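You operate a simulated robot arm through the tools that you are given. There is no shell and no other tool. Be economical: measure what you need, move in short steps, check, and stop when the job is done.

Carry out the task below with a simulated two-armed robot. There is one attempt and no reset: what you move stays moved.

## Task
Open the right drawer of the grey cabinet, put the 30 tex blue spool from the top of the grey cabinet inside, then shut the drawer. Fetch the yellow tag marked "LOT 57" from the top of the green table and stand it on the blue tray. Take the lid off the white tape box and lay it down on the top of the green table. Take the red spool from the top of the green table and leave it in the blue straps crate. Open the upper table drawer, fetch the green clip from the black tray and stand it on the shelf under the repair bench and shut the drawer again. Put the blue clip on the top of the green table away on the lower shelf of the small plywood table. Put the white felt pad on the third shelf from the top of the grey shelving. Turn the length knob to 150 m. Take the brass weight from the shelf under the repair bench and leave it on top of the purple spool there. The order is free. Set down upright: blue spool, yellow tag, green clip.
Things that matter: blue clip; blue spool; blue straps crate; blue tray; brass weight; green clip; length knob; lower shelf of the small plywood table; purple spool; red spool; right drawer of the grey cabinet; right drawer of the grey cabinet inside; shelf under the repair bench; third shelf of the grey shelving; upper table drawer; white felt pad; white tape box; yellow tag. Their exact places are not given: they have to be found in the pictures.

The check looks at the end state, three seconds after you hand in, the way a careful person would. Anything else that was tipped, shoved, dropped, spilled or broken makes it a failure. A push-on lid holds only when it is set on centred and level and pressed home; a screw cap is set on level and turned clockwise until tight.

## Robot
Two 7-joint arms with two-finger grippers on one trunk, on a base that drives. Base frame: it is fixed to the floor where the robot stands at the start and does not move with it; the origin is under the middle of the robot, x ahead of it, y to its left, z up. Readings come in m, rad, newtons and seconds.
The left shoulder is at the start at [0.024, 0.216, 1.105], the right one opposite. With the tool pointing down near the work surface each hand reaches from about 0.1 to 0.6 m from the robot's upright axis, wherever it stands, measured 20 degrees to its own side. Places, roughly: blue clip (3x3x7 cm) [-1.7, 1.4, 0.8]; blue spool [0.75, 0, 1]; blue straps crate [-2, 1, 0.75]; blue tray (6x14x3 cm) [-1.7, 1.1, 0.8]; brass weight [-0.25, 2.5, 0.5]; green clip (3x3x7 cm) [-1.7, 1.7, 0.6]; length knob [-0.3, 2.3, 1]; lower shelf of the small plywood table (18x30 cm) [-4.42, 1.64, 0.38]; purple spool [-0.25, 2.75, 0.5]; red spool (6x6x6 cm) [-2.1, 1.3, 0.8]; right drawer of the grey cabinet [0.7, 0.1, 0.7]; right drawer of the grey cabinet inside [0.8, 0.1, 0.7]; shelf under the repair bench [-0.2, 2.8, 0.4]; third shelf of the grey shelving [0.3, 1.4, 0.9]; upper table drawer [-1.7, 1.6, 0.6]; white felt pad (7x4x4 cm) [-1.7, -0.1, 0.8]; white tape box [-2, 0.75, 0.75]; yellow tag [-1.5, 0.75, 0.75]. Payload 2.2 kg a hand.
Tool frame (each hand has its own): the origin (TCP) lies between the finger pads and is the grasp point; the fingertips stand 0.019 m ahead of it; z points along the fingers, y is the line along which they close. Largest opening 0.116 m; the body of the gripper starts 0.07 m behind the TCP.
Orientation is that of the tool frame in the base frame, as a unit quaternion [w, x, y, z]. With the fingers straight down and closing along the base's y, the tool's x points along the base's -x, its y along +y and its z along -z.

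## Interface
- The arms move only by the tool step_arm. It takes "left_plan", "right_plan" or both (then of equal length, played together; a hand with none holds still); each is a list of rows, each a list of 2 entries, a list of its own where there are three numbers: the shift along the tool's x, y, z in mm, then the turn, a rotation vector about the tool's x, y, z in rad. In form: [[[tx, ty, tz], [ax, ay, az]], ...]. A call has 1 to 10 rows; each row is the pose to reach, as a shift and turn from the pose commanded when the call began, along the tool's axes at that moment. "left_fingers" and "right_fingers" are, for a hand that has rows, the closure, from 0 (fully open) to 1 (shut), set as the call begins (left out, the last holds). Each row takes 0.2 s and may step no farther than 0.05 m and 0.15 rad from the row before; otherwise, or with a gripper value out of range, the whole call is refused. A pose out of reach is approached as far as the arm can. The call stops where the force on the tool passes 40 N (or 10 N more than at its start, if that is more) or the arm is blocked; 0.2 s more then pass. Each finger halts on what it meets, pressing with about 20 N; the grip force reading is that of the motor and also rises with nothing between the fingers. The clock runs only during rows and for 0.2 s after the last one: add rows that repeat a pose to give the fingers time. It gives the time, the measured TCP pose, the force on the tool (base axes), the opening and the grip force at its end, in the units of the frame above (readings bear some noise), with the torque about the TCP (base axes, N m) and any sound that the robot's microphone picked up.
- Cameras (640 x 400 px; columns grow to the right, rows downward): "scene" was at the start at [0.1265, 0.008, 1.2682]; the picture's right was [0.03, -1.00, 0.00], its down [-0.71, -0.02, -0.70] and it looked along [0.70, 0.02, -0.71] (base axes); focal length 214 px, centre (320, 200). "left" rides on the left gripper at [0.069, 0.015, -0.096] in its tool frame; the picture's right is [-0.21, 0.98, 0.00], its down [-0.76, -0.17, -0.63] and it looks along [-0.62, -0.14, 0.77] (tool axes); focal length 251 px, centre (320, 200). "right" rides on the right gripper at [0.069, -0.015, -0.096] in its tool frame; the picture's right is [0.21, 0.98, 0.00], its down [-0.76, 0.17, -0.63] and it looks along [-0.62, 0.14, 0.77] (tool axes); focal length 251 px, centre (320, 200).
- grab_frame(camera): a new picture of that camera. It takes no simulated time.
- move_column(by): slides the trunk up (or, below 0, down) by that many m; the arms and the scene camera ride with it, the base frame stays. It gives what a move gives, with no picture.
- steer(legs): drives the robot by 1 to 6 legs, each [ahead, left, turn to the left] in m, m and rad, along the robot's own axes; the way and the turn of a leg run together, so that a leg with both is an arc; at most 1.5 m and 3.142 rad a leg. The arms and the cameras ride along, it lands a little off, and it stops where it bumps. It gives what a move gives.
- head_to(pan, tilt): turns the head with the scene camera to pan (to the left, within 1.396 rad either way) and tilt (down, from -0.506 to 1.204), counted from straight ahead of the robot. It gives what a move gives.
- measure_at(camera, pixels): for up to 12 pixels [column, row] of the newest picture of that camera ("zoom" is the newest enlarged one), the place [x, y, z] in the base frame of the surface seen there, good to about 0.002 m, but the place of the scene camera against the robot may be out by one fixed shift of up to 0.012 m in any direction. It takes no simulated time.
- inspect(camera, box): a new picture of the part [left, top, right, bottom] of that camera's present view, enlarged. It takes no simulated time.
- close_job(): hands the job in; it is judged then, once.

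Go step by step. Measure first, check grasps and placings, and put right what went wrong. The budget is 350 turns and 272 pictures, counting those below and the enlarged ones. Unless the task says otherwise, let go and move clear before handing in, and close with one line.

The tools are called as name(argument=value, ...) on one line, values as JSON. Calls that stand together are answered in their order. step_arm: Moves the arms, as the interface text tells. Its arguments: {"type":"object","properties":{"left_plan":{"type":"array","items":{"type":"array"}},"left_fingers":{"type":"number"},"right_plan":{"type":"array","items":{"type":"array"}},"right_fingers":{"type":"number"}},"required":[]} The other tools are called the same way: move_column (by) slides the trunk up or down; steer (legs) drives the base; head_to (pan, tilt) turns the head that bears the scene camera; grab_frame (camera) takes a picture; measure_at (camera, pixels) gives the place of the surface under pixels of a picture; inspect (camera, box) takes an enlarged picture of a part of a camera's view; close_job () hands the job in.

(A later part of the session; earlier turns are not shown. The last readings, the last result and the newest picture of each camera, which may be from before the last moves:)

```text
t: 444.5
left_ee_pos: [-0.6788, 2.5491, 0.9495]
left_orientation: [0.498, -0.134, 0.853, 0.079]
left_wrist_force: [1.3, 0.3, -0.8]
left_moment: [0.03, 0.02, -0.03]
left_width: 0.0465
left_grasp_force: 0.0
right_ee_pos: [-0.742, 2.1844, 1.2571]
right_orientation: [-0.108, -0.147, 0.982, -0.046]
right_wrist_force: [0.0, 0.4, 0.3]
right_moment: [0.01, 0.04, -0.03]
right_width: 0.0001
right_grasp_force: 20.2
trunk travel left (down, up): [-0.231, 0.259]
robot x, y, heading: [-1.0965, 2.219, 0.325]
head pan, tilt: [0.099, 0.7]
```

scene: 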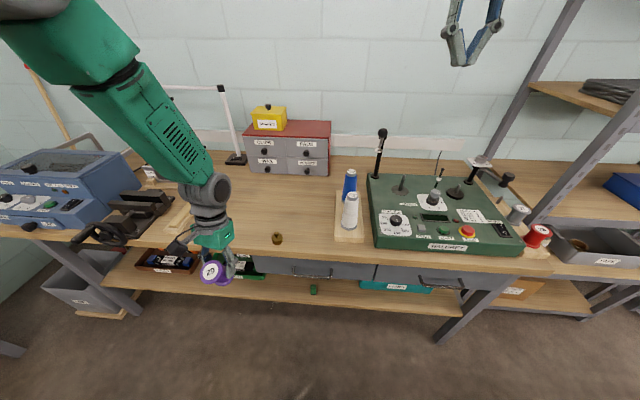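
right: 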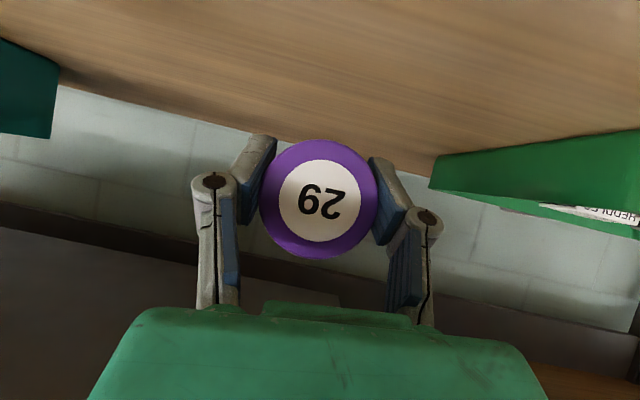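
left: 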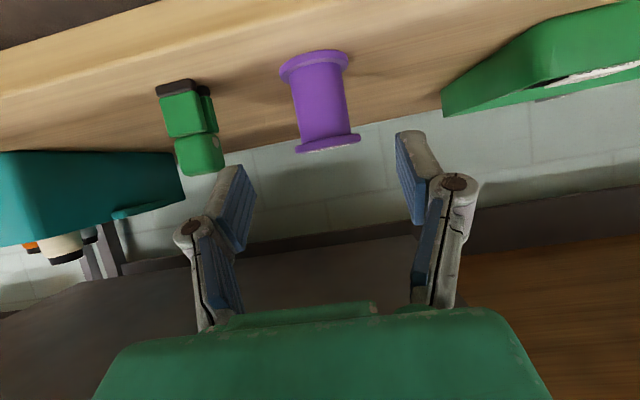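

steer(legs=[[0.1, 0, 0]])

step_arm(left_plan=[[[-5, 12, 20], [0, 0, 0]], [[-9, 23, 45], [0, 0, 0]], [[-9, 23, 65], [0, 0, 0]], [[-9, 23, 65], [0, 0, 0]]])

grab_frame(camera="left")

```text
t: 445.6
left_ee_pos: [-0.577, 2.5837, 0.9504]
left_orientation: [0.498, -0.135, 0.853, 0.08]
left_wrist_force: [0.2, -0.4, -0.1]
left_moment: [0.03, 0.01, 0.02]
left_width: 0.0463
left_grasp_force: 0.0
right_ee_pos: [-0.6436, 2.2197, 1.2579]
right_orientation: [-0.108, -0.147, 0.982, -0.047]
right_wrist_force: [0.2, 0.0, 0.4]
right_moment: [-0.01, 0.01, 0.0]
right_width: 0.0
right_grasp_force: 20.2
trunk travel left (down, up): [-0.231, 0.259]
robot x, y, heading: [-0.9993, 2.2542, 0.326]
head pan, tilt: [0.099, 0.7]
```

```text
t: 446.6
left_ee_pos: [-0.5297, 2.6218, 0.9282]
left_orientation: [0.499, -0.135, 0.853, 0.08]
left_wrist_force: [0.0, 0.2, -0.6]
left_moment: [0.04, 0.01, 0.02]
left_width: 0.0464
left_grasp_force: 0.0
right_ee_pos: [-0.6451, 2.2197, 1.2577]
right_orientation: [-0.11, -0.147, 0.982, -0.045]
right_wrist_force: [-0.9, 0.1, -0.2]
right_moment: [-0.05, -0.01, 0.03]
right_width: 0.0
right_grasp_force: 20.4
trunk travel left (down, up): [-0.231, 0.259]
robot x, y, heading: [-0.9968, 2.2523, 0.322]
head pan, tilt: [0.099, 0.7]
```

```text
49 pictures are left
```

left: 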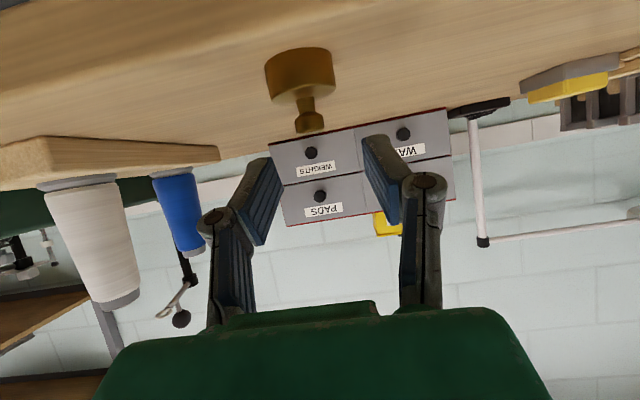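

measure_at(camera="left", pixels=[[309, 123], [300, 75], [268, 75], [333, 70]])

```text
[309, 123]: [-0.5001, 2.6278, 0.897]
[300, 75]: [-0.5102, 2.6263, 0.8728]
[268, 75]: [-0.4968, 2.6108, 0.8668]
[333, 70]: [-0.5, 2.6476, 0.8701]
```

step_arm(left_plan=[[[3, -3, 16], [0, 0, 0]], [[6, -3, 32], [0, 0, 0]], [[6, -3, 47], [0, 0, 0]], [[6, -3, 47], [0, 0, 0]]])

step_arm(left_plan=[[[0, 0, 0], [0, 0, 0]], [[0, 0, 0], [0, 0, 0]], [[0, 0, 0], [0, 0, 0]]], left_fingers=1)

step_arm(left_plan=[[[-20, 0, -12], [0, 0, 0]], [[-50, 0, -28], [0, 0, 0]], [[-40, 0, -55], [0, 0, 0]], [[-25, 0, -85], [0, 0, 0]]])

grab_frame(camera="left")

```text
t: 447.6
left_ee_pos: [-0.4915, 2.6301, 0.9004]
left_orientation: [0.497, -0.135, 0.853, 0.08]
left_wrist_force: [-0.3, 0.8, -0.3]
left_moment: [0.01, -0.01, -0.01]
left_width: 0.0461
left_grasp_force: 0.2
right_ee_pos: [-0.6448, 2.2185, 1.2582]
right_orientation: [-0.111, -0.147, 0.982, -0.047]
right_wrist_force: [1.0, 0.5, -0.6]
right_moment: [0.01, -0.04, 0.01]
right_width: 0.0
right_grasp_force: 20.4
trunk travel left (down, up): [-0.231, 0.259]
robot x, y, heading: [-0.9964, 2.2525, 0.323]
head pan, tilt: [0.099, 0.7]
```

```text
t: 448.4
left_ee_pos: [-0.4921, 2.6303, 0.9006]
left_orientation: [0.498, -0.136, 0.853, 0.081]
left_wrist_force: [1.1, 0.7, 0.6]
left_moment: [0.03, 0.0, 0.0]
left_width: 0.0133
left_grasp_force: 19.6
right_ee_pos: [-0.6439, 2.219, 1.2571]
right_orientation: [-0.111, -0.148, 0.982, -0.047]
right_wrist_force: [-0.3, 0.0, -0.5]
right_moment: [0.02, 0.01, -0.03]
right_width: 0.0
right_grasp_force: 20.1
trunk travel left (down, up): [-0.231, 0.259]
robot x, y, heading: [-0.998, 2.2549, 0.324]
head pan, tilt: [0.099, 0.7]
```

```text
t: 449.4
left_ee_pos: [-0.5512, 2.6125, 0.9613]
left_orientation: [0.499, -0.134, 0.853, 0.08]
left_wrist_force: [-0.1, -0.6, -1.4]
left_moment: [0.08, -0.03, 0.01]
left_width: 0.013
left_grasp_force: 19.8
right_ee_pos: [-0.6457, 2.2178, 1.2571]
right_orientation: [-0.11, -0.147, 0.982, -0.045]
right_wrist_force: [-0.5, 0.1, -0.3]
right_moment: [0.0, -0.03, 0.02]
right_width: 0.0
right_grasp_force: 19.8
trunk travel left (down, up): [-0.231, 0.259]
robot x, y, heading: [-0.999, 2.2548, 0.323]
head pan, tilt: [0.099, 0.7]
```

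```text
48 pictures are left
```

left: 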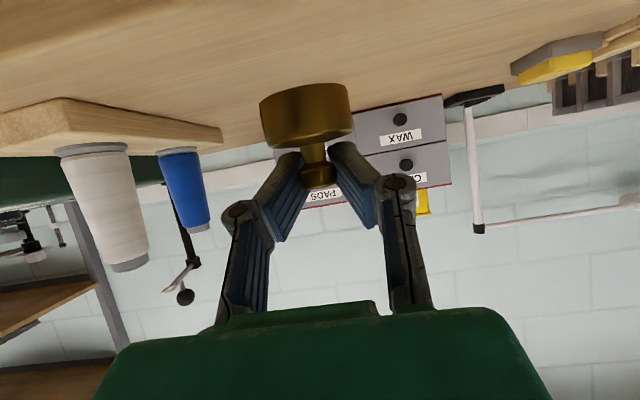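

Weight held. I'll back out and lower in front of the shelf again.

steer(legs=[[-0.15, 0, 0]])

move_column(by=-0.22)

step_arm(left_plan=[[[33, -4, 19], [0, 0, 0]], [[66, -8, 38], [0, 0, 0]], [[99, -12, 57], [0, 0, 0]], [[132, -16, 76], [0, 0, 0]], [[165, -20, 95], [0, 0, 0]], [[165, -20, 95], [0, 0, 0]]])

```text
t: 450.8
left_ee_pos: [-0.6926, 2.5671, 0.9605]
left_orientation: [0.499, -0.134, 0.853, 0.079]
left_wrist_force: [-0.4, 0.1, -1.6]
left_moment: [-0.01, -0.01, -0.02]
left_width: 0.0131
left_grasp_force: 19.6
right_ee_pos: [-0.7867, 2.1725, 1.2561]
right_orientation: [-0.111, -0.146, 0.982, -0.047]
right_wrist_force: [0.1, 1.3, 0.5]
right_moment: [0.02, -0.02, -0.02]
right_width: 0.0
right_grasp_force: 20.3
trunk travel left (down, up): [-0.231, 0.259]
robot x, y, heading: [-1.1384, 2.2068, 0.324]
head pan, tilt: [0.099, 0.7]
```

```text
t: 453.1
left_ee_pos: [-0.6938, 2.565, 0.7442]
left_orientation: [0.5, -0.135, 0.852, 0.081]
left_wrist_force: [0.0, 0.3, -1.6]
left_moment: [0.0, 0.01, -0.05]
left_width: 0.0133
left_grasp_force: 19.7
right_ee_pos: [-0.7903, 2.1709, 1.0345]
right_orientation: [-0.113, -0.146, 0.982, -0.047]
right_wrist_force: [-0.5, -0.5, -0.2]
right_moment: [-0.01, -0.03, -0.01]
right_width: 0.0
right_grasp_force: 19.9
trunk travel left (down, up): [-0.011, 0.479]
robot x, y, heading: [-1.1393, 2.2083, 0.318]
head pan, tilt: [0.099, 0.7]
```

```text
t: 454.5
left_ee_pos: [-0.6848, 2.5461, 0.5531]
left_orientation: [0.499, -0.134, 0.852, 0.08]
left_wrist_force: [0.0, 0.7, -1.1]
left_moment: [-0.02, 0.0, -0.03]
left_width: 0.0131
left_grasp_force: 19.9
right_ee_pos: [-0.7887, 2.1697, 1.035]
right_orientation: [-0.114, -0.146, 0.982, -0.047]
right_wrist_force: [-0.2, -0.1, -0.9]
right_moment: [-0.02, 0.0, -0.01]
right_width: 0.0
right_grasp_force: 19.5
trunk travel left (down, up): [-0.011, 0.479]
robot x, y, heading: [-1.1361, 2.204, 0.32]
head pan, tilt: [0.099, 0.7]
```

steer(legs=[[0.2, 0, 0]])

grab_frame(camera="left")

```text
t: 456.1
left_ee_pos: [-0.4961, 2.6112, 0.5527]
left_orientation: [0.499, -0.136, 0.852, 0.081]
left_wrist_force: [-0.7, 0.4, -1.9]
left_moment: [-0.03, -0.02, -0.03]
left_width: 0.0129
left_grasp_force: 20.0
right_ee_pos: [-0.5973, 2.2353, 1.0353]
right_orientation: [-0.113, -0.148, 0.981, -0.046]
right_wrist_force: [0.6, -1.0, 0.0]
right_moment: [0.0, 0.02, 0.03]
right_width: 0.0001
right_grasp_force: 19.7
trunk travel left (down, up): [-0.011, 0.479]
robot x, y, heading: [-0.9505, 2.2681, 0.321]
head pan, tilt: [0.099, 0.7]
```

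```text
47 pictures are left
```

left: 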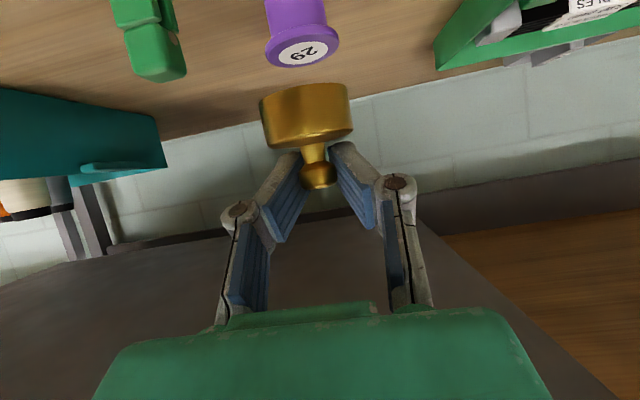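

measure_at(camera="left", pixels=[[266, 40], [339, 42], [303, 66], [303, 52], [307, 180], [262, 115], [352, 110]])

```text
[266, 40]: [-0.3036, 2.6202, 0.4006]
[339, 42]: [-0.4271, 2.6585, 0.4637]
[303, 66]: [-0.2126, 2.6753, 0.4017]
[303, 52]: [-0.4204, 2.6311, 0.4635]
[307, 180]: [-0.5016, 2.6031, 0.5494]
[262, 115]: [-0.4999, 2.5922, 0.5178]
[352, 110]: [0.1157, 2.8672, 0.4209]
```

Spool top centre is ≈ (-0.4225, 2.633). I'll move over it and lower to just above.

step_arm(left_plan=[[[-12, -3, 22], [0, 0, 0]], [[-25, -3, 44], [0, 0, 0]], [[-37, -3, 66], [0, 0, 0]], [[-37, -3, 66], [0, 0, 0]], [[-18, -3, 77], [0, 0, 0]], [[-2, -3, 86], [0, 0, 0]], [[-2, -3, 86], [0, 0, 0]]])

grab_frame(camera="left")

```text
t: 457.7
left_ee_pos: [-0.4249, 2.6312, 0.5142]
left_orientation: [0.5, -0.137, 0.851, 0.082]
left_wrist_force: [0.2, -0.6, -2.4]
left_moment: [-0.02, -0.03, 0.01]
left_width: 0.0129
left_grasp_force: 20.1
right_ee_pos: [-0.5999, 2.2352, 1.0345]
right_orientation: [-0.115, -0.148, 0.981, -0.047]
right_wrist_force: [-0.4, -0.2, 0.0]
right_moment: [0.0, -0.01, 0.03]
right_width: 0.0002
right_grasp_force: 20.0
trunk travel left (down, up): [-0.011, 0.479]
robot x, y, heading: [-0.952, 2.2705, 0.322]
head pan, tilt: [0.099, 0.7]
```

```text
46 pictures are left
```

left: 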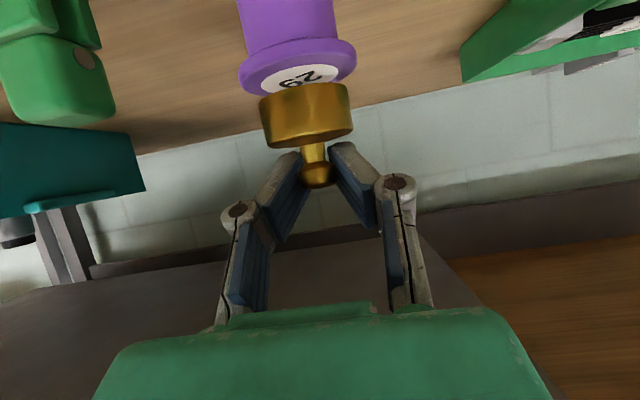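

step_arm(left_plan=[[[0, -4, 2], [0, 0, 0]], [[4, -4, 4], [0, 0, 0]], [[7, -4, 6], [0, 0, 0]], [[7, -4, 6], [0, 0, 0]]])

step_arm(left_plan=[[[1, 0, 0.5], [0, 0, 0]], [[2, 0, 1], [0, 0, 0]], [[2, 0, 1], [0, 0, 0]]])

inspect(camera="left", box=[210, 20, 410, 220])

```text
t: 458.7
left_ee_pos: [-0.4214, 2.6292, 0.5055]
left_orientation: [0.5, -0.135, 0.852, 0.081]
left_wrist_force: [0.0, -0.2, -2.4]
left_moment: [-0.01, 0.02, -0.03]
left_width: 0.0129
left_grasp_force: 19.8
right_ee_pos: [-0.5997, 2.2339, 1.0335]
right_orientation: [-0.115, -0.147, 0.981, -0.047]
right_wrist_force: [-0.1, -0.1, 0.3]
right_moment: [0.01, -0.04, -0.02]
right_width: 0.0
right_grasp_force: 20.2
trunk travel left (down, up): [-0.011, 0.479]
robot x, y, heading: [-0.9462, 2.2723, 0.327]
head pan, tilt: [0.099, 0.7]
```

```text
t: 459.5
left_ee_pos: [-0.4215, 2.6283, 0.5046]
left_orientation: [0.502, -0.136, 0.85, 0.082]
left_wrist_force: [-0.5, -0.9, 8.4]
left_moment: [-0.1, 0.22, 0.0]
left_width: 0.0129
left_grasp_force: 20.4
right_ee_pos: [-0.5992, 2.2344, 1.0342]
right_orientation: [-0.115, -0.149, 0.981, -0.047]
right_wrist_force: [-0.8, 0.2, 0.5]
right_moment: [0.0, 0.02, -0.02]
right_width: 0.0
right_grasp_force: 20.0
trunk travel left (down, up): [-0.011, 0.479]
robot x, y, heading: [-0.9482, 2.271, 0.328]
head pan, tilt: [0.099, 0.7]
```

```text
2.00 times, centred on (310, 120) of left
```

zoom: 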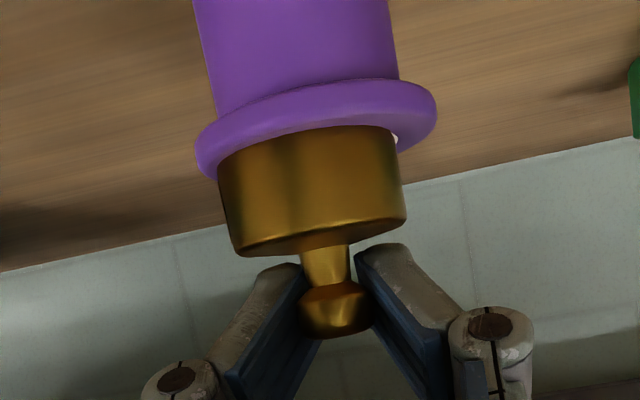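

Seated on the spool. I'll ease off, open wide, and withdraw up and back.

step_arm(left_plan=[[[-1, 0, -0.5], [0, 0, 0]], [[-1, 0, -0.5], [0, 0, 0]]])

step_arm(left_plan=[[[0, 0, 0], [0, 0, 0]], [[0, 0, 0], [0, 0, 0]], [[0, 0, 0], [0, 0, 0]], [[0, 0, 0], [0, 0, 0]]], left_fingers=0.15)

step_arm(left_plan=[[[-3, 0, -15], [0, 0, 0]], [[-6, 0, -40], [0, 0, 0]], [[-10, 0, -75], [0, 0, 0]], [[-10, 0, -105], [0, 0, 0]]])

grab_frame(camera="left")

```text
t: 460.1
left_ee_pos: [-0.4215, 2.6286, 0.5048]
left_orientation: [0.501, -0.136, 0.851, 0.082]
left_wrist_force: [0.0, 0.8, 6.3]
left_moment: [0.02, 0.01, 0.01]
left_width: 0.0127
left_grasp_force: 20.0
right_ee_pos: [-0.599, 2.2351, 1.0346]
right_orientation: [-0.114, -0.148, 0.981, -0.046]
right_wrist_force: [-0.6, -0.3, 0.3]
right_moment: [-0.02, 0.0, -0.03]
right_width: 0.0002
right_grasp_force: 20.3
trunk travel left (down, up): [-0.011, 0.479]
robot x, y, heading: [-0.9509, 2.2738, 0.323]
head pan, tilt: [0.099, 0.7]
```

```text
t: 461.1
left_ee_pos: [-0.422, 2.6285, 0.5032]
left_orientation: [0.501, -0.135, 0.851, 0.081]
left_wrist_force: [0.6, 0.9, 0.5]
left_moment: [-0.05, -0.02, 0.0]
left_width: 0.0986
left_grasp_force: 0.1
right_ee_pos: [-0.5999, 2.2339, 1.0342]
right_orientation: [-0.116, -0.147, 0.981, -0.046]
right_wrist_force: [-0.1, 0.3, -0.2]
right_moment: [0.03, -0.02, -0.03]
right_width: 0.0
right_grasp_force: 19.6
trunk travel left (down, up): [-0.011, 0.479]
robot x, y, heading: [-0.9479, 2.2751, 0.323]
head pan, tilt: [0.099, 0.7]
```

```text
t: 462.1
left_ee_pos: [-0.5062, 2.6042, 0.5665]
left_orientation: [0.501, -0.135, 0.851, 0.081]
left_wrist_force: [0.0, -0.3, 0.0]
left_moment: [-0.01, -0.03, -0.04]
left_width: 0.0988
left_grasp_force: 0.1
right_ee_pos: [-0.5992, 2.2347, 1.0358]
right_orientation: [-0.115, -0.148, 0.981, -0.047]
right_wrist_force: [-0.1, 1.0, 0.0]
right_moment: [0.02, 0.0, -0.03]
right_width: 0.0
right_grasp_force: 19.4
trunk travel left (down, up): [-0.011, 0.479]
robot x, y, heading: [-0.9495, 2.2707, 0.325]
head pan, tilt: [0.099, 0.7]
```

```text
44 pictures are left
```

left: 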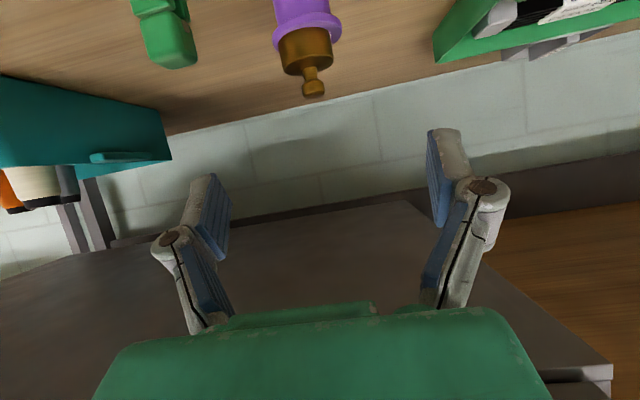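

The weight now stands on the purple spool. I'll back out, restore both hands and the trunk, and go to the blue clip on the green table.

steer(legs=[[-0.2, 0, 0]])

move_column(by=0.24)

step_arm(left_plan=[[[-20, 0, -12], [0, 0.12, 0]], [[-40, 0, -24], [0, 0.24, 0]], [[-60, 0, -36], [0, 0.36, 0]], [[-80, 0, -48], [0, 0.48, 0]], [[-100, 0, -60], [0, 0.6, 0]], [[-120, 0, -72], [0, 0.72, 0]], [[-140, 0, -84], [0, 0.84, 0]], [[-160, 0, -96], [0, 0.96, 0]], [[-180, 0, -105], [0, 1.047, 0]], [[-180, 0, -105], [0, 1.047, 0]]], right_plan=[[[0, 0, 10], [-0.01, -0.04, 0]], [[0, 0, 20], [-0.02, -0.08, 0]], [[0, 0, 30], [-0.03, -0.12, 0]], [[0, 0, 40], [-0.04, -0.16, 0]], [[0, 0, 50], [-0.05, -0.2, 0]], [[0, 0, 60], [-0.056, -0.242, -0.022]], [[0, 0, 70], [-0.056, -0.242, -0.022]], [[0, 0, 80], [-0.056, -0.242, -0.022]], [[0, 0, 90], [-0.056, -0.242, -0.022]], [[0, 0, 100], [-0.056, -0.242, -0.022]]], left_fingers=0.5, right_fingers=0.3)

steer(legs=[[0, 0, -2.0], [0.52, 0, 0], [0, 0, -1.147]])

grab_frame(camera="left")

```text
t: 463.7
left_ee_pos: [-0.6957, 2.5429, 0.5644]
left_orientation: [0.501, -0.138, 0.85, 0.083]
left_wrist_force: [-0.1, 0.1, 0.4]
left_moment: [0.03, 0.0, -0.01]
left_width: 0.0985
left_grasp_force: 0.1
right_ee_pos: [-0.7865, 2.1736, 1.0354]
right_orientation: [-0.114, -0.151, 0.981, -0.047]
right_wrist_force: [0.6, -0.1, 0.3]
right_moment: [0.0, -0.03, -0.03]
right_width: 0.0
right_grasp_force: 20.2
trunk travel left (down, up): [-0.011, 0.479]
robot x, y, heading: [-1.1308, 2.2097, 0.333]
head pan, tilt: [0.099, 0.7]
```

```text
t: 466.2
left_ee_pos: [-0.6964, 2.5423, 0.8066]
left_orientation: [0.5, -0.139, 0.851, 0.083]
left_wrist_force: [-0.4, -1.2, -0.3]
left_moment: [0.01, -0.01, 0.03]
left_width: 0.0985
left_grasp_force: 0.0
right_ee_pos: [-0.787, 2.1726, 1.2727]
right_orientation: [-0.118, -0.151, 0.98, -0.048]
right_wrist_force: [0.0, -0.7, -0.3]
right_moment: [0.04, 0.03, 0.0]
right_width: 0.0
right_grasp_force: 19.7
trunk travel left (down, up): [-0.251, 0.239]
robot x, y, heading: [-1.1395, 2.2036, 0.334]
head pan, tilt: [0.099, 0.7]
```

```text
t: 468.4
left_ee_pos: [-0.702, 2.5401, 1.0152]
left_orientation: [0.008, -0.161, 0.987, 0.003]
left_wrist_force: [0.2, -0.3, -0.3]
left_moment: [-0.02, -0.02, 0.01]
left_width: 0.058
left_grasp_force: 0.1
right_ee_pos: [-0.8078, 2.1601, 1.1768]
right_orientation: [0.001, -0.162, 0.987, -0.001]
right_wrist_force: [-0.5, 0.5, 0.0]
right_moment: [-0.03, 0.03, -0.01]
right_width: 0.0809
right_grasp_force: 0.0
trunk travel left (down, up): [-0.251, 0.239]
robot x, y, heading: [-1.1378, 2.2095, 0.328]
head pan, tilt: [0.099, 0.7]
```

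```text
t: 479.0
left_ee_pos: [-1.6007, 1.3472, 1.0155]
left_orientation: [0.004, 0.984, 0.177, -0.009]
left_wrist_force: [0.4, -0.6, -0.5]
left_moment: [-0.02, 0.0, 0.03]
left_width: 0.0583
left_grasp_force: 0.0
right_ee_pos: [-1.5041, 1.733, 1.1773]
right_orientation: [0.0, 0.984, 0.18, -0.001]
right_wrist_force: [-1.0, 0.7, 0.0]
right_moment: [-0.04, -0.03, 0.02]
right_width: 0.0811
right_grasp_force: 0.0
trunk travel left (down, up): [-0.251, 0.239]
robot x, y, heading: [-1.1728, 1.6904, -2.777]
head pan, tilt: [0.099, 0.7]
```

```text
43 pictures are left
```

left: 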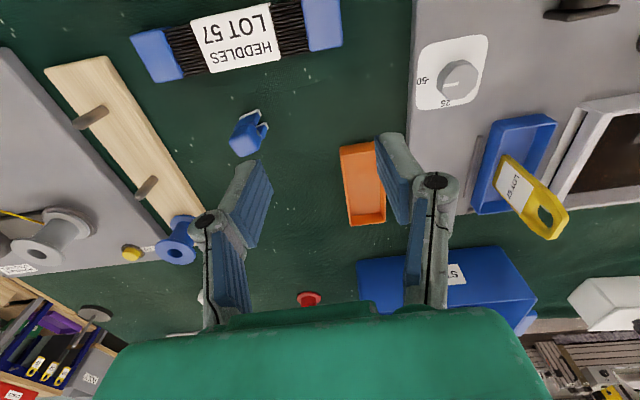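

measure_at(camera="left", pixels=[[240, 145], [258, 150], [248, 132], [262, 120], [250, 112], [238, 132]])

inspect(camera="left", box=[210, 90, 290, 180])

```text
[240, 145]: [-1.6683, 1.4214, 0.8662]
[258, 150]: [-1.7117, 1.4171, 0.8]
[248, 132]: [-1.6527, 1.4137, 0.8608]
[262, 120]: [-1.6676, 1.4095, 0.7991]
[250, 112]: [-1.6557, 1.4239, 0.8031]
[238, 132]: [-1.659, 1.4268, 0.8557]
```

```text
4.44 times, centred on (250, 135) of left
```

zoom: 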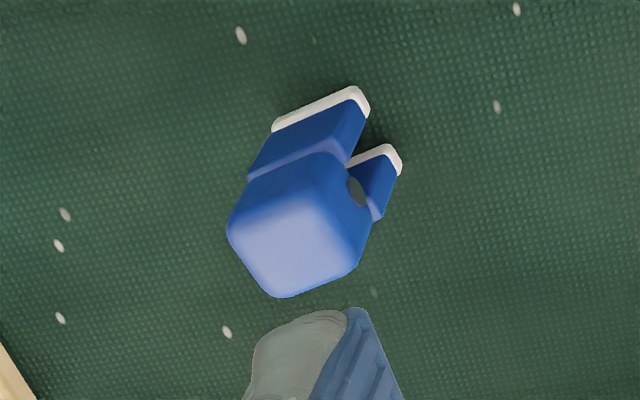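

Blue clip stands at ≈ (-1.660, 1.418), top z 0.866. I'll pick it with the left hand.

step_arm(left_plan=[[[-15, -40, 0], [0, 0, -0.08]], [[-31, -75, 10], [0, 0, -0.15]], [[-31, -87, 50], [0, 0, -0.15]], [[-31, -87, 95], [0, 0, -0.15]], [[-31, -87, 130], [0, 0, -0.15]], [[-31, -87, 130], [0, 0, -0.15]]])

grab_frame(camera="left")

```text
t: 480.4
left_ee_pos: [-1.6622, 1.4105, 0.8864]
left_orientation: [-0.001, 0.967, 0.255, -0.01]
left_wrist_force: [0.0, 0.2, -0.1]
left_moment: [0.0, 0.01, 0.02]
left_width: 0.0581
left_grasp_force: 0.0
right_ee_pos: [-1.5024, 1.7359, 1.178]
right_orientation: [0.001, 0.984, 0.179, -0.001]
right_wrist_force: [0.1, 0.8, 0.1]
right_moment: [0.0, 0.03, 0.04]
right_width: 0.081
right_grasp_force: 0.0
trunk travel left (down, up): [-0.251, 0.239]
robot x, y, heading: [-1.1748, 1.6962, -2.774]
head pan, tilt: [0.099, 0.7]
```

```text
41 pictures are left
```

left: 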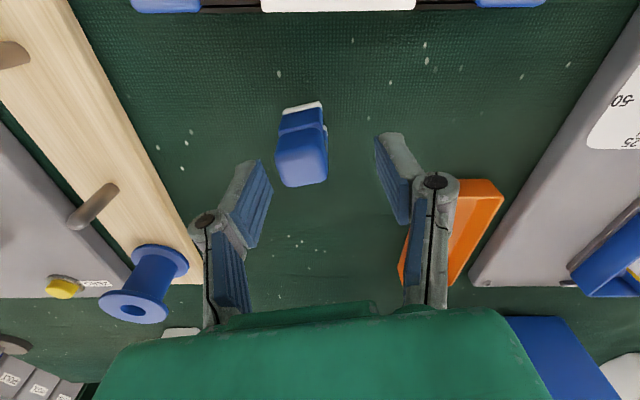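

step_arm(left_plan=[[[0, -9, 0], [0, 0, 0]], [[0, -9, 25], [0, 0, 0]], [[0, -9, 42], [0, 0, 0]], [[0, -9, 42], [0, 0, 0]]])

step_arm(left_plan=[[[0, 0, 0], [0, 0, 0]], [[0, 0, 0], [0, 0, 0]], [[0, 0, 0], [0, 0, 0]]], left_fingers=1)

step_arm(left_plan=[[[0, 0, -45], [0, 0, 0]], [[0, 0, -90], [0, 0, 0]], [[0, 0, -135], [0, 0, 0]], [[0, 0, -180], [0, 0, 0]], [[0, 0, -225], [0, 0, 0]]])

head_to(pan=-0.9, tilt=0.4)

grab_frame(camera="scene")

```text
t: 481.4
left_ee_pos: [-1.664, 1.4186, 0.8428]
left_orientation: [-0.001, 0.967, 0.254, -0.01]
left_wrist_force: [1.1, 0.4, -0.2]
left_moment: [-0.01, -0.02, -0.03]
left_width: 0.058
left_grasp_force: 0.1
right_ee_pos: [-1.5016, 1.7339, 1.1793]
right_orientation: [0.001, 0.984, 0.179, -0.002]
right_wrist_force: [-1.0, 0.2, -1.2]
right_moment: [0.01, 0.01, -0.03]
right_width: 0.0813
right_grasp_force: 0.0
trunk travel left (down, up): [-0.251, 0.239]
robot x, y, heading: [-1.1791, 1.696, -2.783]
head pan, tilt: [0.099, 0.7]
```

```text
t: 482.2
left_ee_pos: [-1.6636, 1.42, 0.8416]
left_orientation: [0.0, 0.967, 0.253, -0.009]
left_wrist_force: [-0.2, -0.1, 0.7]
left_moment: [-0.02, -0.01, 0.0]
left_width: 0.0285
left_grasp_force: 20.2
right_ee_pos: [-1.5022, 1.7333, 1.1785]
right_orientation: [0.0, 0.984, 0.178, -0.001]
right_wrist_force: [-0.5, -0.9, -0.7]
right_moment: [-0.01, 0.02, 0.01]
right_width: 0.081
right_grasp_force: 0.2
trunk travel left (down, up): [-0.251, 0.239]
robot x, y, heading: [-1.174, 1.6957, -2.775]
head pan, tilt: [0.099, 0.7]
```

```text
t: 483.4
left_ee_pos: [-1.6607, 1.4254, 1.0686]
left_orientation: [0.003, 0.969, 0.248, -0.009]
left_wrist_force: [-0.3, -0.2, -0.2]
left_moment: [-0.01, 0.0, -0.02]
left_width: 0.0286
left_grasp_force: 19.6
right_ee_pos: [-1.5027, 1.7349, 1.1792]
right_orientation: [0.0, 0.984, 0.179, -0.002]
right_wrist_force: [0.5, -0.4, 0.1]
right_moment: [-0.01, 0.0, 0.01]
right_width: 0.0811
right_grasp_force: 0.0
trunk travel left (down, up): [-0.251, 0.239]
robot x, y, heading: [-1.1751, 1.6947, -2.779]
head pan, tilt: [0.099, 0.7]
```

```text
t: 484.7
left_ee_pos: [-1.6603, 1.4248, 1.0682]
left_orientation: [0.003, 0.968, 0.25, -0.01]
left_wrist_force: [0.1, -0.9, -0.4]
left_moment: [0.01, -0.01, -0.03]
left_width: 0.0285
left_grasp_force: 19.9
right_ee_pos: [-1.502, 1.7335, 1.1789]
right_orientation: [0.0, 0.984, 0.179, -0.001]
right_wrist_force: [-0.5, -0.2, 0.1]
right_moment: [-0.02, 0.03, -0.01]
right_width: 0.0812
right_grasp_force: 0.0
trunk travel left (down, up): [-0.251, 0.239]
robot x, y, heading: [-1.1769, 1.6954, -2.777]
head pan, tilt: [-0.901, 0.4]
```

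```text
40 pictures are left
```

scene: 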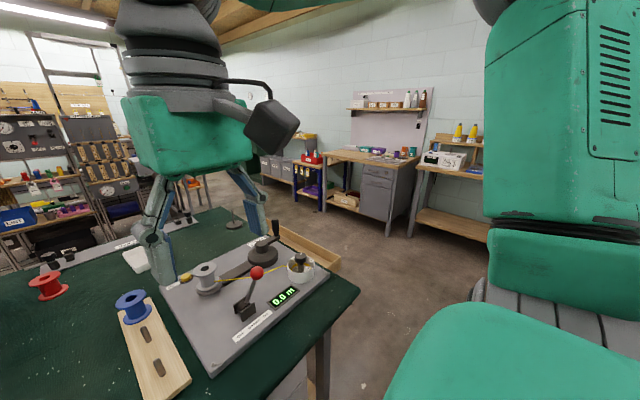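

measure_at(camera="scene", pixels=[[357, 290], [222, 210], [385, 300], [300, 225], [260, 205], [390, 225], [330, 205], [40, 285], [130, 205], [50, 240], [185, 205]])

```text
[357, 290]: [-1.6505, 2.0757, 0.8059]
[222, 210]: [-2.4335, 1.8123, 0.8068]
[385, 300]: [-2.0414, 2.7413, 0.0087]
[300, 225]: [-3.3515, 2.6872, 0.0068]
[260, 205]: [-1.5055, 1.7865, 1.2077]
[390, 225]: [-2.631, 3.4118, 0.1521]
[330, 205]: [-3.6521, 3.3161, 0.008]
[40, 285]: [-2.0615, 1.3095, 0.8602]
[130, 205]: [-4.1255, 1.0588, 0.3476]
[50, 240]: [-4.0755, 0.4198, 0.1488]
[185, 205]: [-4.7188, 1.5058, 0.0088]
```

Path found around the table end. I'll drive to its far side in stages.

steer(legs=[[-0.2, 0, 0], [0, 0, -1.756], [0.898, 0, 0], [0, 0, 1.571], [0.84, 0, 0], [0.84, 0, 0]])

head_to(pan=0, tilt=0.45)

grab_frame(camera="scene")

```text
t: 506.8
left_ee_pos: [-3.3317, 2.2639, 1.0684]
left_orientation: [0.001, 0.99, 0.144, -0.009]
left_wrist_force: [0.9, 0.2, -0.7]
left_moment: [0.01, -0.02, 0.04]
left_width: 0.0283
left_grasp_force: 19.6
right_ee_pos: [-3.1109, 2.5322, 1.1775]
right_orientation: [-0.001, 0.997, 0.071, -0.002]
right_wrist_force: [0.4, 1.0, -0.1]
right_moment: [-0.01, 0.0, 0.0]
right_width: 0.081
right_grasp_force: 0.1
trunk travel left (down, up): [-0.251, 0.239]
robot x, y, heading: [-2.7998, 2.4272, -2.999]
head pan, tilt: [-0.901, 0.4]
```

```text
t: 508.0
left_ee_pos: [-3.3292, 2.2639, 1.0703]
left_orientation: [0.0, 0.989, 0.144, -0.012]
left_wrist_force: [0.4, 0.3, -0.6]
left_moment: [0.01, 0.0, -0.01]
left_width: 0.0282
left_grasp_force: 20.2
right_ee_pos: [-3.1084, 2.5321, 1.1798]
right_orientation: [0.0, 0.997, 0.071, -0.003]
right_wrist_force: [-0.4, -1.0, 0.4]
right_moment: [0.01, 0.0, -0.03]
right_width: 0.081
right_grasp_force: 0.1
trunk travel left (down, up): [-0.251, 0.239]
robot x, y, heading: [-2.8008, 2.4274, -2.993]
head pan, tilt: [0.0, 0.45]
```

```text
39 pictures are left
```

scene: 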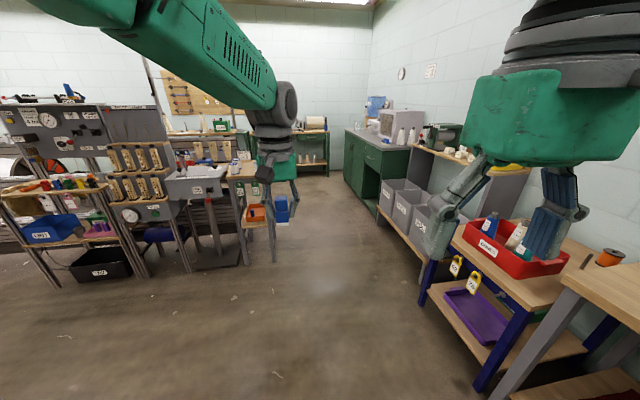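

inspect(camera="scene", box=[200, 140, 310, 270])

measure_at(camera="scene", pixels=[[228, 178], [255, 178], [250, 222], [262, 222], [245, 200], [275, 258], [247, 225], [238, 165]])

```text
3.08 times, centred on (255, 205) of scene
```

zoom: 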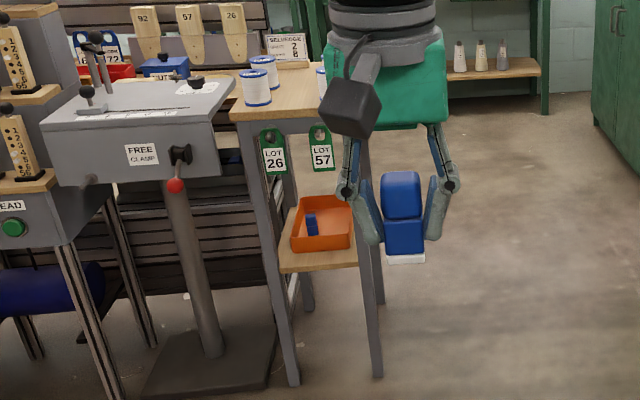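

```text
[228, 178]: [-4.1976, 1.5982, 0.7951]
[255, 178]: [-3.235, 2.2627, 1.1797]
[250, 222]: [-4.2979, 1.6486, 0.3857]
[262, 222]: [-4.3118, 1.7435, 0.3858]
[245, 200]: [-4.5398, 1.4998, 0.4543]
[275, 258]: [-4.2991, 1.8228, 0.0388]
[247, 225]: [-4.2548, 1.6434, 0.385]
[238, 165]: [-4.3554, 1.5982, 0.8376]
```

The small plywood table is ahead-left, with its lower shelf at z 0.378 and an orange box on it. I'll drive closer.

steer(legs=[[0, 0, 0.32], [0.95, 0, 0]])

head_to(pan=0, tilt=0.75)

grab_frame(camera="scene")

```text
t: 513.9
left_ee_pos: [-4.1115, 1.726, 1.0695]
left_orientation: [0.001, 0.96, 0.281, -0.011]
left_wrist_force: [0.3, -1.0, -0.6]
left_moment: [-0.01, 0.0, 0.0]
left_width: 0.0281
left_grasp_force: 20.1
right_ee_pos: [-3.9726, 2.0441, 1.1784]
right_orientation: [0.0, 0.978, 0.21, -0.003]
right_wrist_force: [-0.4, -0.3, 0.9]
right_moment: [0.04, 0.0, -0.01]
right_width: 0.0812
right_grasp_force: 0.0
trunk travel left (down, up): [-0.251, 0.239]
robot x, y, heading: [-3.6477, 2.0297, -2.714]
head pan, tilt: [0.0, 0.45]
```

```text
t: 514.7
left_ee_pos: [-4.1079, 1.7266, 1.0712]
left_orientation: [0.001, 0.96, 0.28, -0.012]
left_wrist_force: [0.4, 0.7, -0.4]
left_moment: [0.01, 0.0, 0.0]
left_width: 0.0283
left_grasp_force: 20.2
right_ee_pos: [-3.9693, 2.0448, 1.1798]
right_orientation: [0.001, 0.978, 0.21, -0.004]
right_wrist_force: [0.2, 0.3, 0.6]
right_moment: [-0.02, 0.02, 0.01]
right_width: 0.0813
right_grasp_force: 0.0
trunk travel left (down, up): [-0.251, 0.239]
robot x, y, heading: [-3.6488, 2.0246, -2.715]
head pan, tilt: [0.0, 0.75]
```

```text
37 pictures are left
```

scene: 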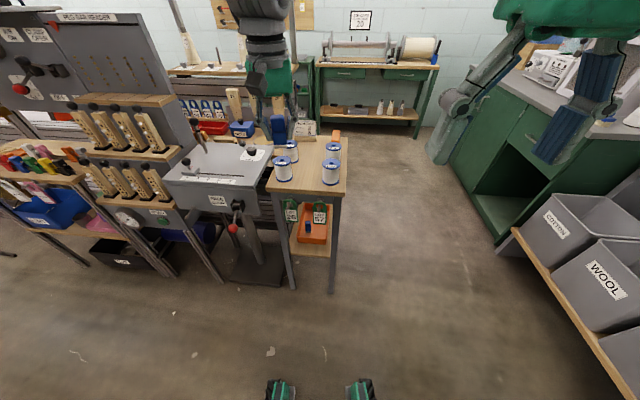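

inspect(camera="scene", box=[260, 180, 360, 300])

```text
3.33 times, centred on (310, 240) of scene
```

zoom: 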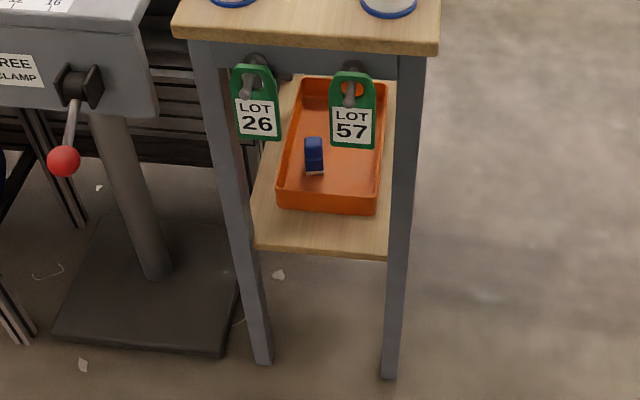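

measure_at(camera="zoom", pixels=[[256, 245], [386, 255], [280, 208], [375, 213], [320, 232], [265, 200], [388, 200], [255, 120], [352, 130], [320, 45], [215, 150], [400, 230]])

```text
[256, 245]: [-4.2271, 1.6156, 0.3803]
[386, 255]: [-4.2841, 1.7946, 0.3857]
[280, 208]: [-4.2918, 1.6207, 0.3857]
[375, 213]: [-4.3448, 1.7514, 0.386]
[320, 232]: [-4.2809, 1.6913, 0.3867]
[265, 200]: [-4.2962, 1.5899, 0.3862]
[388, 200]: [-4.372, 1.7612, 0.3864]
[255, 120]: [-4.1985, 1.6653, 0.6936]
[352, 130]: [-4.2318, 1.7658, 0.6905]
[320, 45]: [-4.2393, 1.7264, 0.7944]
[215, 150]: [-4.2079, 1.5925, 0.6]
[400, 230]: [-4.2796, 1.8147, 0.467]
```

The shelf has a free 6 cm strip in front of the orange box. I'll pitch the left hand nearly level so the clip can lie there, and lower down in front of the table.

steer(legs=[[-0.03, 0, -0.119]])

step_arm(left_plan=[[[6, 0, 0], [0, -0.14, 0]], [[12, 0, 0], [0, -0.28, 0]], [[18, 0, 0], [0, -0.42, 0]], [[24, 0, 0], [0, -0.56, 0]], [[30, 0, 0], [0, -0.7, 0]], [[36, 0, 0], [0, -0.84, 0]], [[42, 0, 0], [0, -0.98, 0]], [[48, 0, 0], [0, -1.12, 0]], [[54, 0, 0], [0, -1.26, 0]], [[60, 0, 0], [0, -1.4, 0]]])

move_column(by=-0.24)

```text
t: 515.6
left_ee_pos: [-4.111, 1.7886, 1.0716]
left_orientation: [-0.001, 0.975, 0.223, -0.012]
left_wrist_force: [-0.2, -0.6, 0.1]
left_moment: [0.02, 0.03, 0.0]
left_width: 0.0282
left_grasp_force: 20.0
right_ee_pos: [-3.9357, 2.0886, 1.1806]
right_orientation: [-0.002, 0.988, 0.152, -0.004]
right_wrist_force: [-0.1, -0.4, 0.3]
right_moment: [-0.01, 0.04, -0.04]
right_width: 0.0813
right_grasp_force: 0.0
trunk travel left (down, up): [-0.251, 0.239]
robot x, y, heading: [-3.6199, 2.0383, -2.833]
head pan, tilt: [0.0, 0.75]
```

```text
t: 517.8
left_ee_pos: [-4.0572, 1.8167, 1.0841]
left_orientation: [0.136, 0.73, 0.183, -0.645]
left_wrist_force: [-0.5, -0.3, -0.6]
left_moment: [-0.03, 0.02, 0.03]
left_width: 0.0281
left_grasp_force: 20.4
left hand out of reach, approached as far as the arm can: row 6
right_ee_pos: [-3.9331, 2.0915, 1.181]
right_orientation: [0.0, 0.988, 0.152, -0.006]
right_wrist_force: [0.1, 0.8, 0.0]
right_moment: [0.0, -0.02, -0.02]
right_width: 0.0809
right_grasp_force: 0.1
trunk travel left (down, up): [-0.251, 0.239]
robot x, y, heading: [-3.6191, 2.0339, -2.837]
head pan, tilt: [0.0, 0.75]
```

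```text
t: 520.3
left_ee_pos: [-4.0559, 1.8147, 0.8392]
left_orientation: [0.137, 0.734, 0.185, -0.639]
left_wrist_force: [-0.1, 0.2, -0.3]
left_moment: [0.04, -0.02, -0.01]
left_width: 0.0282
left_grasp_force: 19.8
right_ee_pos: [-3.933, 2.0912, 0.942]
right_orientation: [0.0, 0.988, 0.153, -0.006]
right_wrist_force: [0.4, -0.1, 0.0]
right_moment: [0.0, 0.03, -0.04]
right_width: 0.0815
right_grasp_force: 0.1
trunk travel left (down, up): [-0.011, 0.479]
robot x, y, heading: [-3.6171, 2.036, -2.837]
head pan, tilt: [0.0, 0.75]
```

step_arm(left_plan=[[[44, 4, 0], [0, 0, 0]], [[88, 9, 0], [0, 0, 0]], [[132, 13, 0], [0, 0, 0]], [[176, 18, 0], [0, 0, 0]], [[220, 22, 0], [0, 0, 0]], [[264, 26, 0], [0, 0, 0]], [[308, 31, 0], [0, 0, 0]], [[352, 35, 0], [0, 0, 0]], [[385, 40, 0], [0, 0, 0]], [[400, 44, 0], [0, 0, 0]]])

grab_frame(camera="left")

```text
t: 522.5
left_ee_pos: [-3.9831, 1.8025, 0.4334]
left_orientation: [0.145, 0.736, 0.171, -0.639]
left_wrist_force: [-0.3, -0.2, 0.1]
left_moment: [0.01, 0.0, 0.01]
left_width: 0.0281
left_grasp_force: 19.9
right_ee_pos: [-3.9324, 2.0914, 0.9408]
right_orientation: [-0.001, 0.988, 0.151, -0.005]
right_wrist_force: [-0.4, -1.1, 0.3]
right_moment: [0.0, -0.02, 0.03]
right_width: 0.081
right_grasp_force: 0.0
trunk travel left (down, up): [-0.011, 0.479]
robot x, y, heading: [-3.6164, 2.0382, -2.828]
head pan, tilt: [0.0, 0.75]
```

```text
35 pictures are left
```

left: 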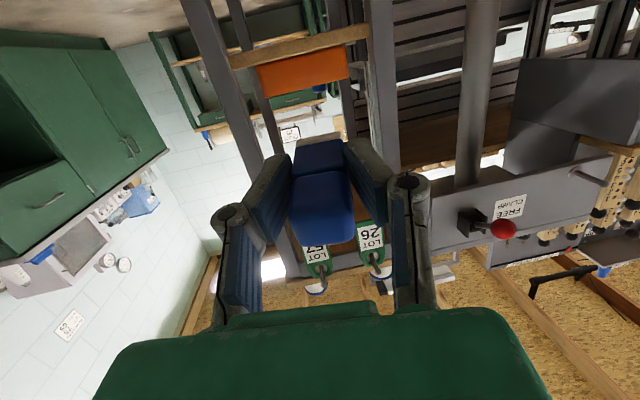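

Aligned between the legs. I'll drive in 0.28 m.

steer(legs=[[0.28, 0, 0]])

grab_frame(camera="left")

```text
t: 524.3
left_ee_pos: [-4.2033, 1.7351, 0.4327]
left_orientation: [0.143, 0.738, 0.172, -0.637]
left_wrist_force: [-0.8, 0.3, 0.7]
left_moment: [-0.02, 0.0, -0.01]
left_width: 0.0283
left_grasp_force: 20.2
right_ee_pos: [-4.1543, 2.0185, 0.943]
right_orientation: [0.0, 0.988, 0.154, -0.008]
right_wrist_force: [-0.7, 0.5, 0.1]
right_moment: [0.02, 0.01, -0.02]
right_width: 0.0813
right_grasp_force: 0.2
trunk travel left (down, up): [-0.011, 0.479]
robot x, y, heading: [-3.8463, 1.968, -2.829]
head pan, tilt: [0.0, 0.75]
stopped in leg 1: the robot was blocked; the commanded pose is now the measured one
```

```text
34 pictures are left
```

left: 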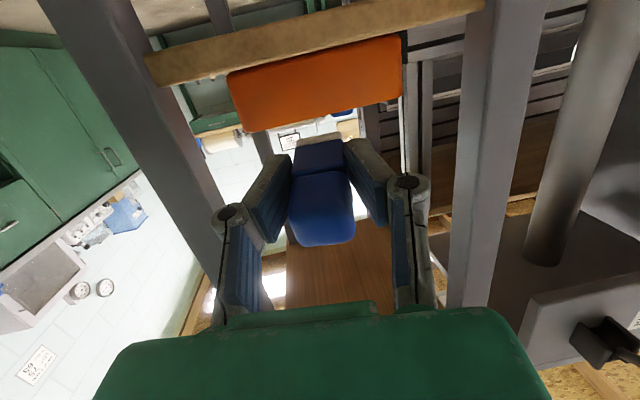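

The base stopped 4 cm short, so I'll finish with the arm, then lower and release.

step_arm(left_plan=[[[0, 5, 25], [0, 0, 0]], [[0, 10, 50], [0, 0, 0]], [[0, 10, 62], [0, 0, 0]], [[12, 10, 62], [0, 0, 0]], [[22, 10, 62], [0, 0, 0]], [[22, 10, 62], [0, 0, 0]]])

grab_frame(camera="left")

```text
t: 525.7
left_ee_pos: [-4.252, 1.6987, 0.4004]
left_orientation: [0.143, 0.739, 0.173, -0.636]
left_wrist_force: [0.1, -0.2, -0.4]
left_moment: [-0.03, 0.02, 0.0]
left_width: 0.0281
left_grasp_force: 19.8
right_ee_pos: [-4.1572, 2.0161, 0.9433]
right_orientation: [-0.001, 0.988, 0.153, -0.008]
right_wrist_force: [-0.3, 0.6, 0.2]
right_moment: [0.0, -0.04, -0.02]
right_width: 0.0813
right_grasp_force: 0.0
trunk travel left (down, up): [-0.011, 0.479]
robot x, y, heading: [-3.849, 1.9659, -2.827]
head pan, tilt: [0.0, 0.75]
```

```text
33 pictures are left
```

left: 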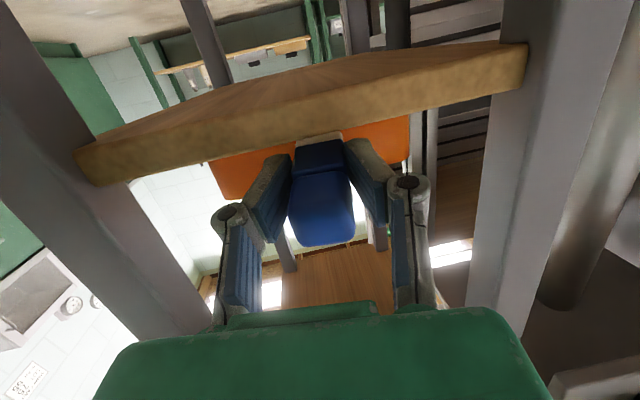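

step_arm(left_plan=[[[-4, 0, 7], [0, 0, 0]], [[-4, 0, 14], [0, 0, 0]], [[0, 0, 14], [0, 0, 0]], [[2, 0, 14], [0, 0, 0]]])

step_arm(left_plan=[[[0, 0, 0], [0, 0, 0]], [[0, 0, 0], [0, 0, 0]], [[0, 0, 0], [0, 0, 0]]], left_fingers=0.5)

step_arm(left_plan=[[[0, 0, -25], [0, 0, 0]], [[0, 0, -60], [0, 0, 0]], [[0, 0, -100], [0, 0, 0]]])

steer(legs=[[-0.3, 0, 0]])

inspect(camera="scene", box=[240, 180, 380, 320])

```text
t: 526.7
left_ee_pos: [-4.2636, 1.6927, 0.3939]
left_orientation: [0.142, 0.739, 0.173, -0.636]
left_wrist_force: [-0.6, 0.1, -0.2]
left_moment: [-0.01, -0.02, -0.01]
left_width: 0.0282
left_grasp_force: 19.7
right_ee_pos: [-4.1585, 2.015, 0.9429]
right_orientation: [-0.002, 0.988, 0.153, -0.006]
right_wrist_force: [0.1, -0.5, 1.0]
right_moment: [-0.02, -0.03, 0.01]
right_width: 0.0809
right_grasp_force: 0.2
trunk travel left (down, up): [-0.011, 0.479]
robot x, y, heading: [-3.8495, 1.9624, -2.828]
head pan, tilt: [0.0, 0.75]
```

```text
t: 527.5
left_ee_pos: [-4.2647, 1.6931, 0.395]
left_orientation: [0.142, 0.739, 0.173, -0.635]
left_wrist_force: [0.1, -0.3, -0.5]
left_moment: [0.03, -0.01, 0.0]
left_width: 0.0578
left_grasp_force: 0.0
right_ee_pos: [-4.1594, 2.016, 0.9431]
right_orientation: [-0.002, 0.988, 0.153, -0.007]
right_wrist_force: [-0.4, 0.2, -0.6]
right_moment: [0.01, 0.02, -0.01]
right_width: 0.0812
right_grasp_force: 0.0
trunk travel left (down, up): [-0.011, 0.479]
robot x, y, heading: [-3.8449, 1.9644, -2.827]
head pan, tilt: [0.0, 0.75]
```

```text
t: 528.3
left_ee_pos: [-4.1787, 1.7354, 0.4086]
left_orientation: [0.143, 0.741, 0.173, -0.633]
left_wrist_force: [-0.8, -0.3, -0.7]
left_moment: [-0.04, 0.02, -0.02]
left_width: 0.0581
left_grasp_force: 0.0
left hand out of reach, approached as far as the arm can: row 3
right_ee_pos: [-4.1607, 2.017, 0.9404]
right_orientation: [-0.001, 0.988, 0.154, -0.005]
right_wrist_force: [0.3, -0.2, 0.6]
right_moment: [0.02, -0.02, -0.01]
right_width: 0.081
right_grasp_force: 0.0
trunk travel left (down, up): [-0.011, 0.479]
robot x, y, heading: [-3.8505, 1.9638, -2.828]
head pan, tilt: [0.0, 0.75]
```

```text
t: 530.3
left_ee_pos: [-3.8964, 1.8266, 0.4072]
left_orientation: [0.144, 0.741, 0.172, -0.633]
left_wrist_force: [0.5, -0.5, -0.1]
left_moment: [-0.02, 0.03, 0.02]
left_width: 0.058
left_grasp_force: 0.1
right_ee_pos: [-3.879, 2.1094, 0.941]
right_orientation: [-0.002, 0.988, 0.154, -0.005]
right_wrist_force: [0.0, 0.5, 0.6]
right_moment: [-0.02, 0.03, 0.0]
right_width: 0.081
right_grasp_force: 0.1
trunk travel left (down, up): [-0.011, 0.479]
robot x, y, heading: [-3.5631, 2.0532, -2.83]
head pan, tilt: [0.0, 0.75]
```

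```text
2.86 times, centred on (310, 250) of scene
```

zoom: 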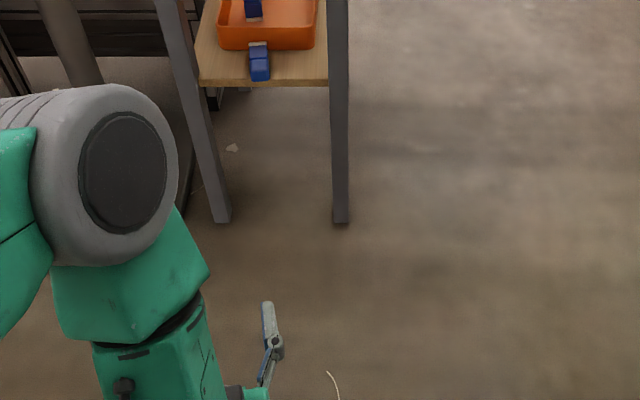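

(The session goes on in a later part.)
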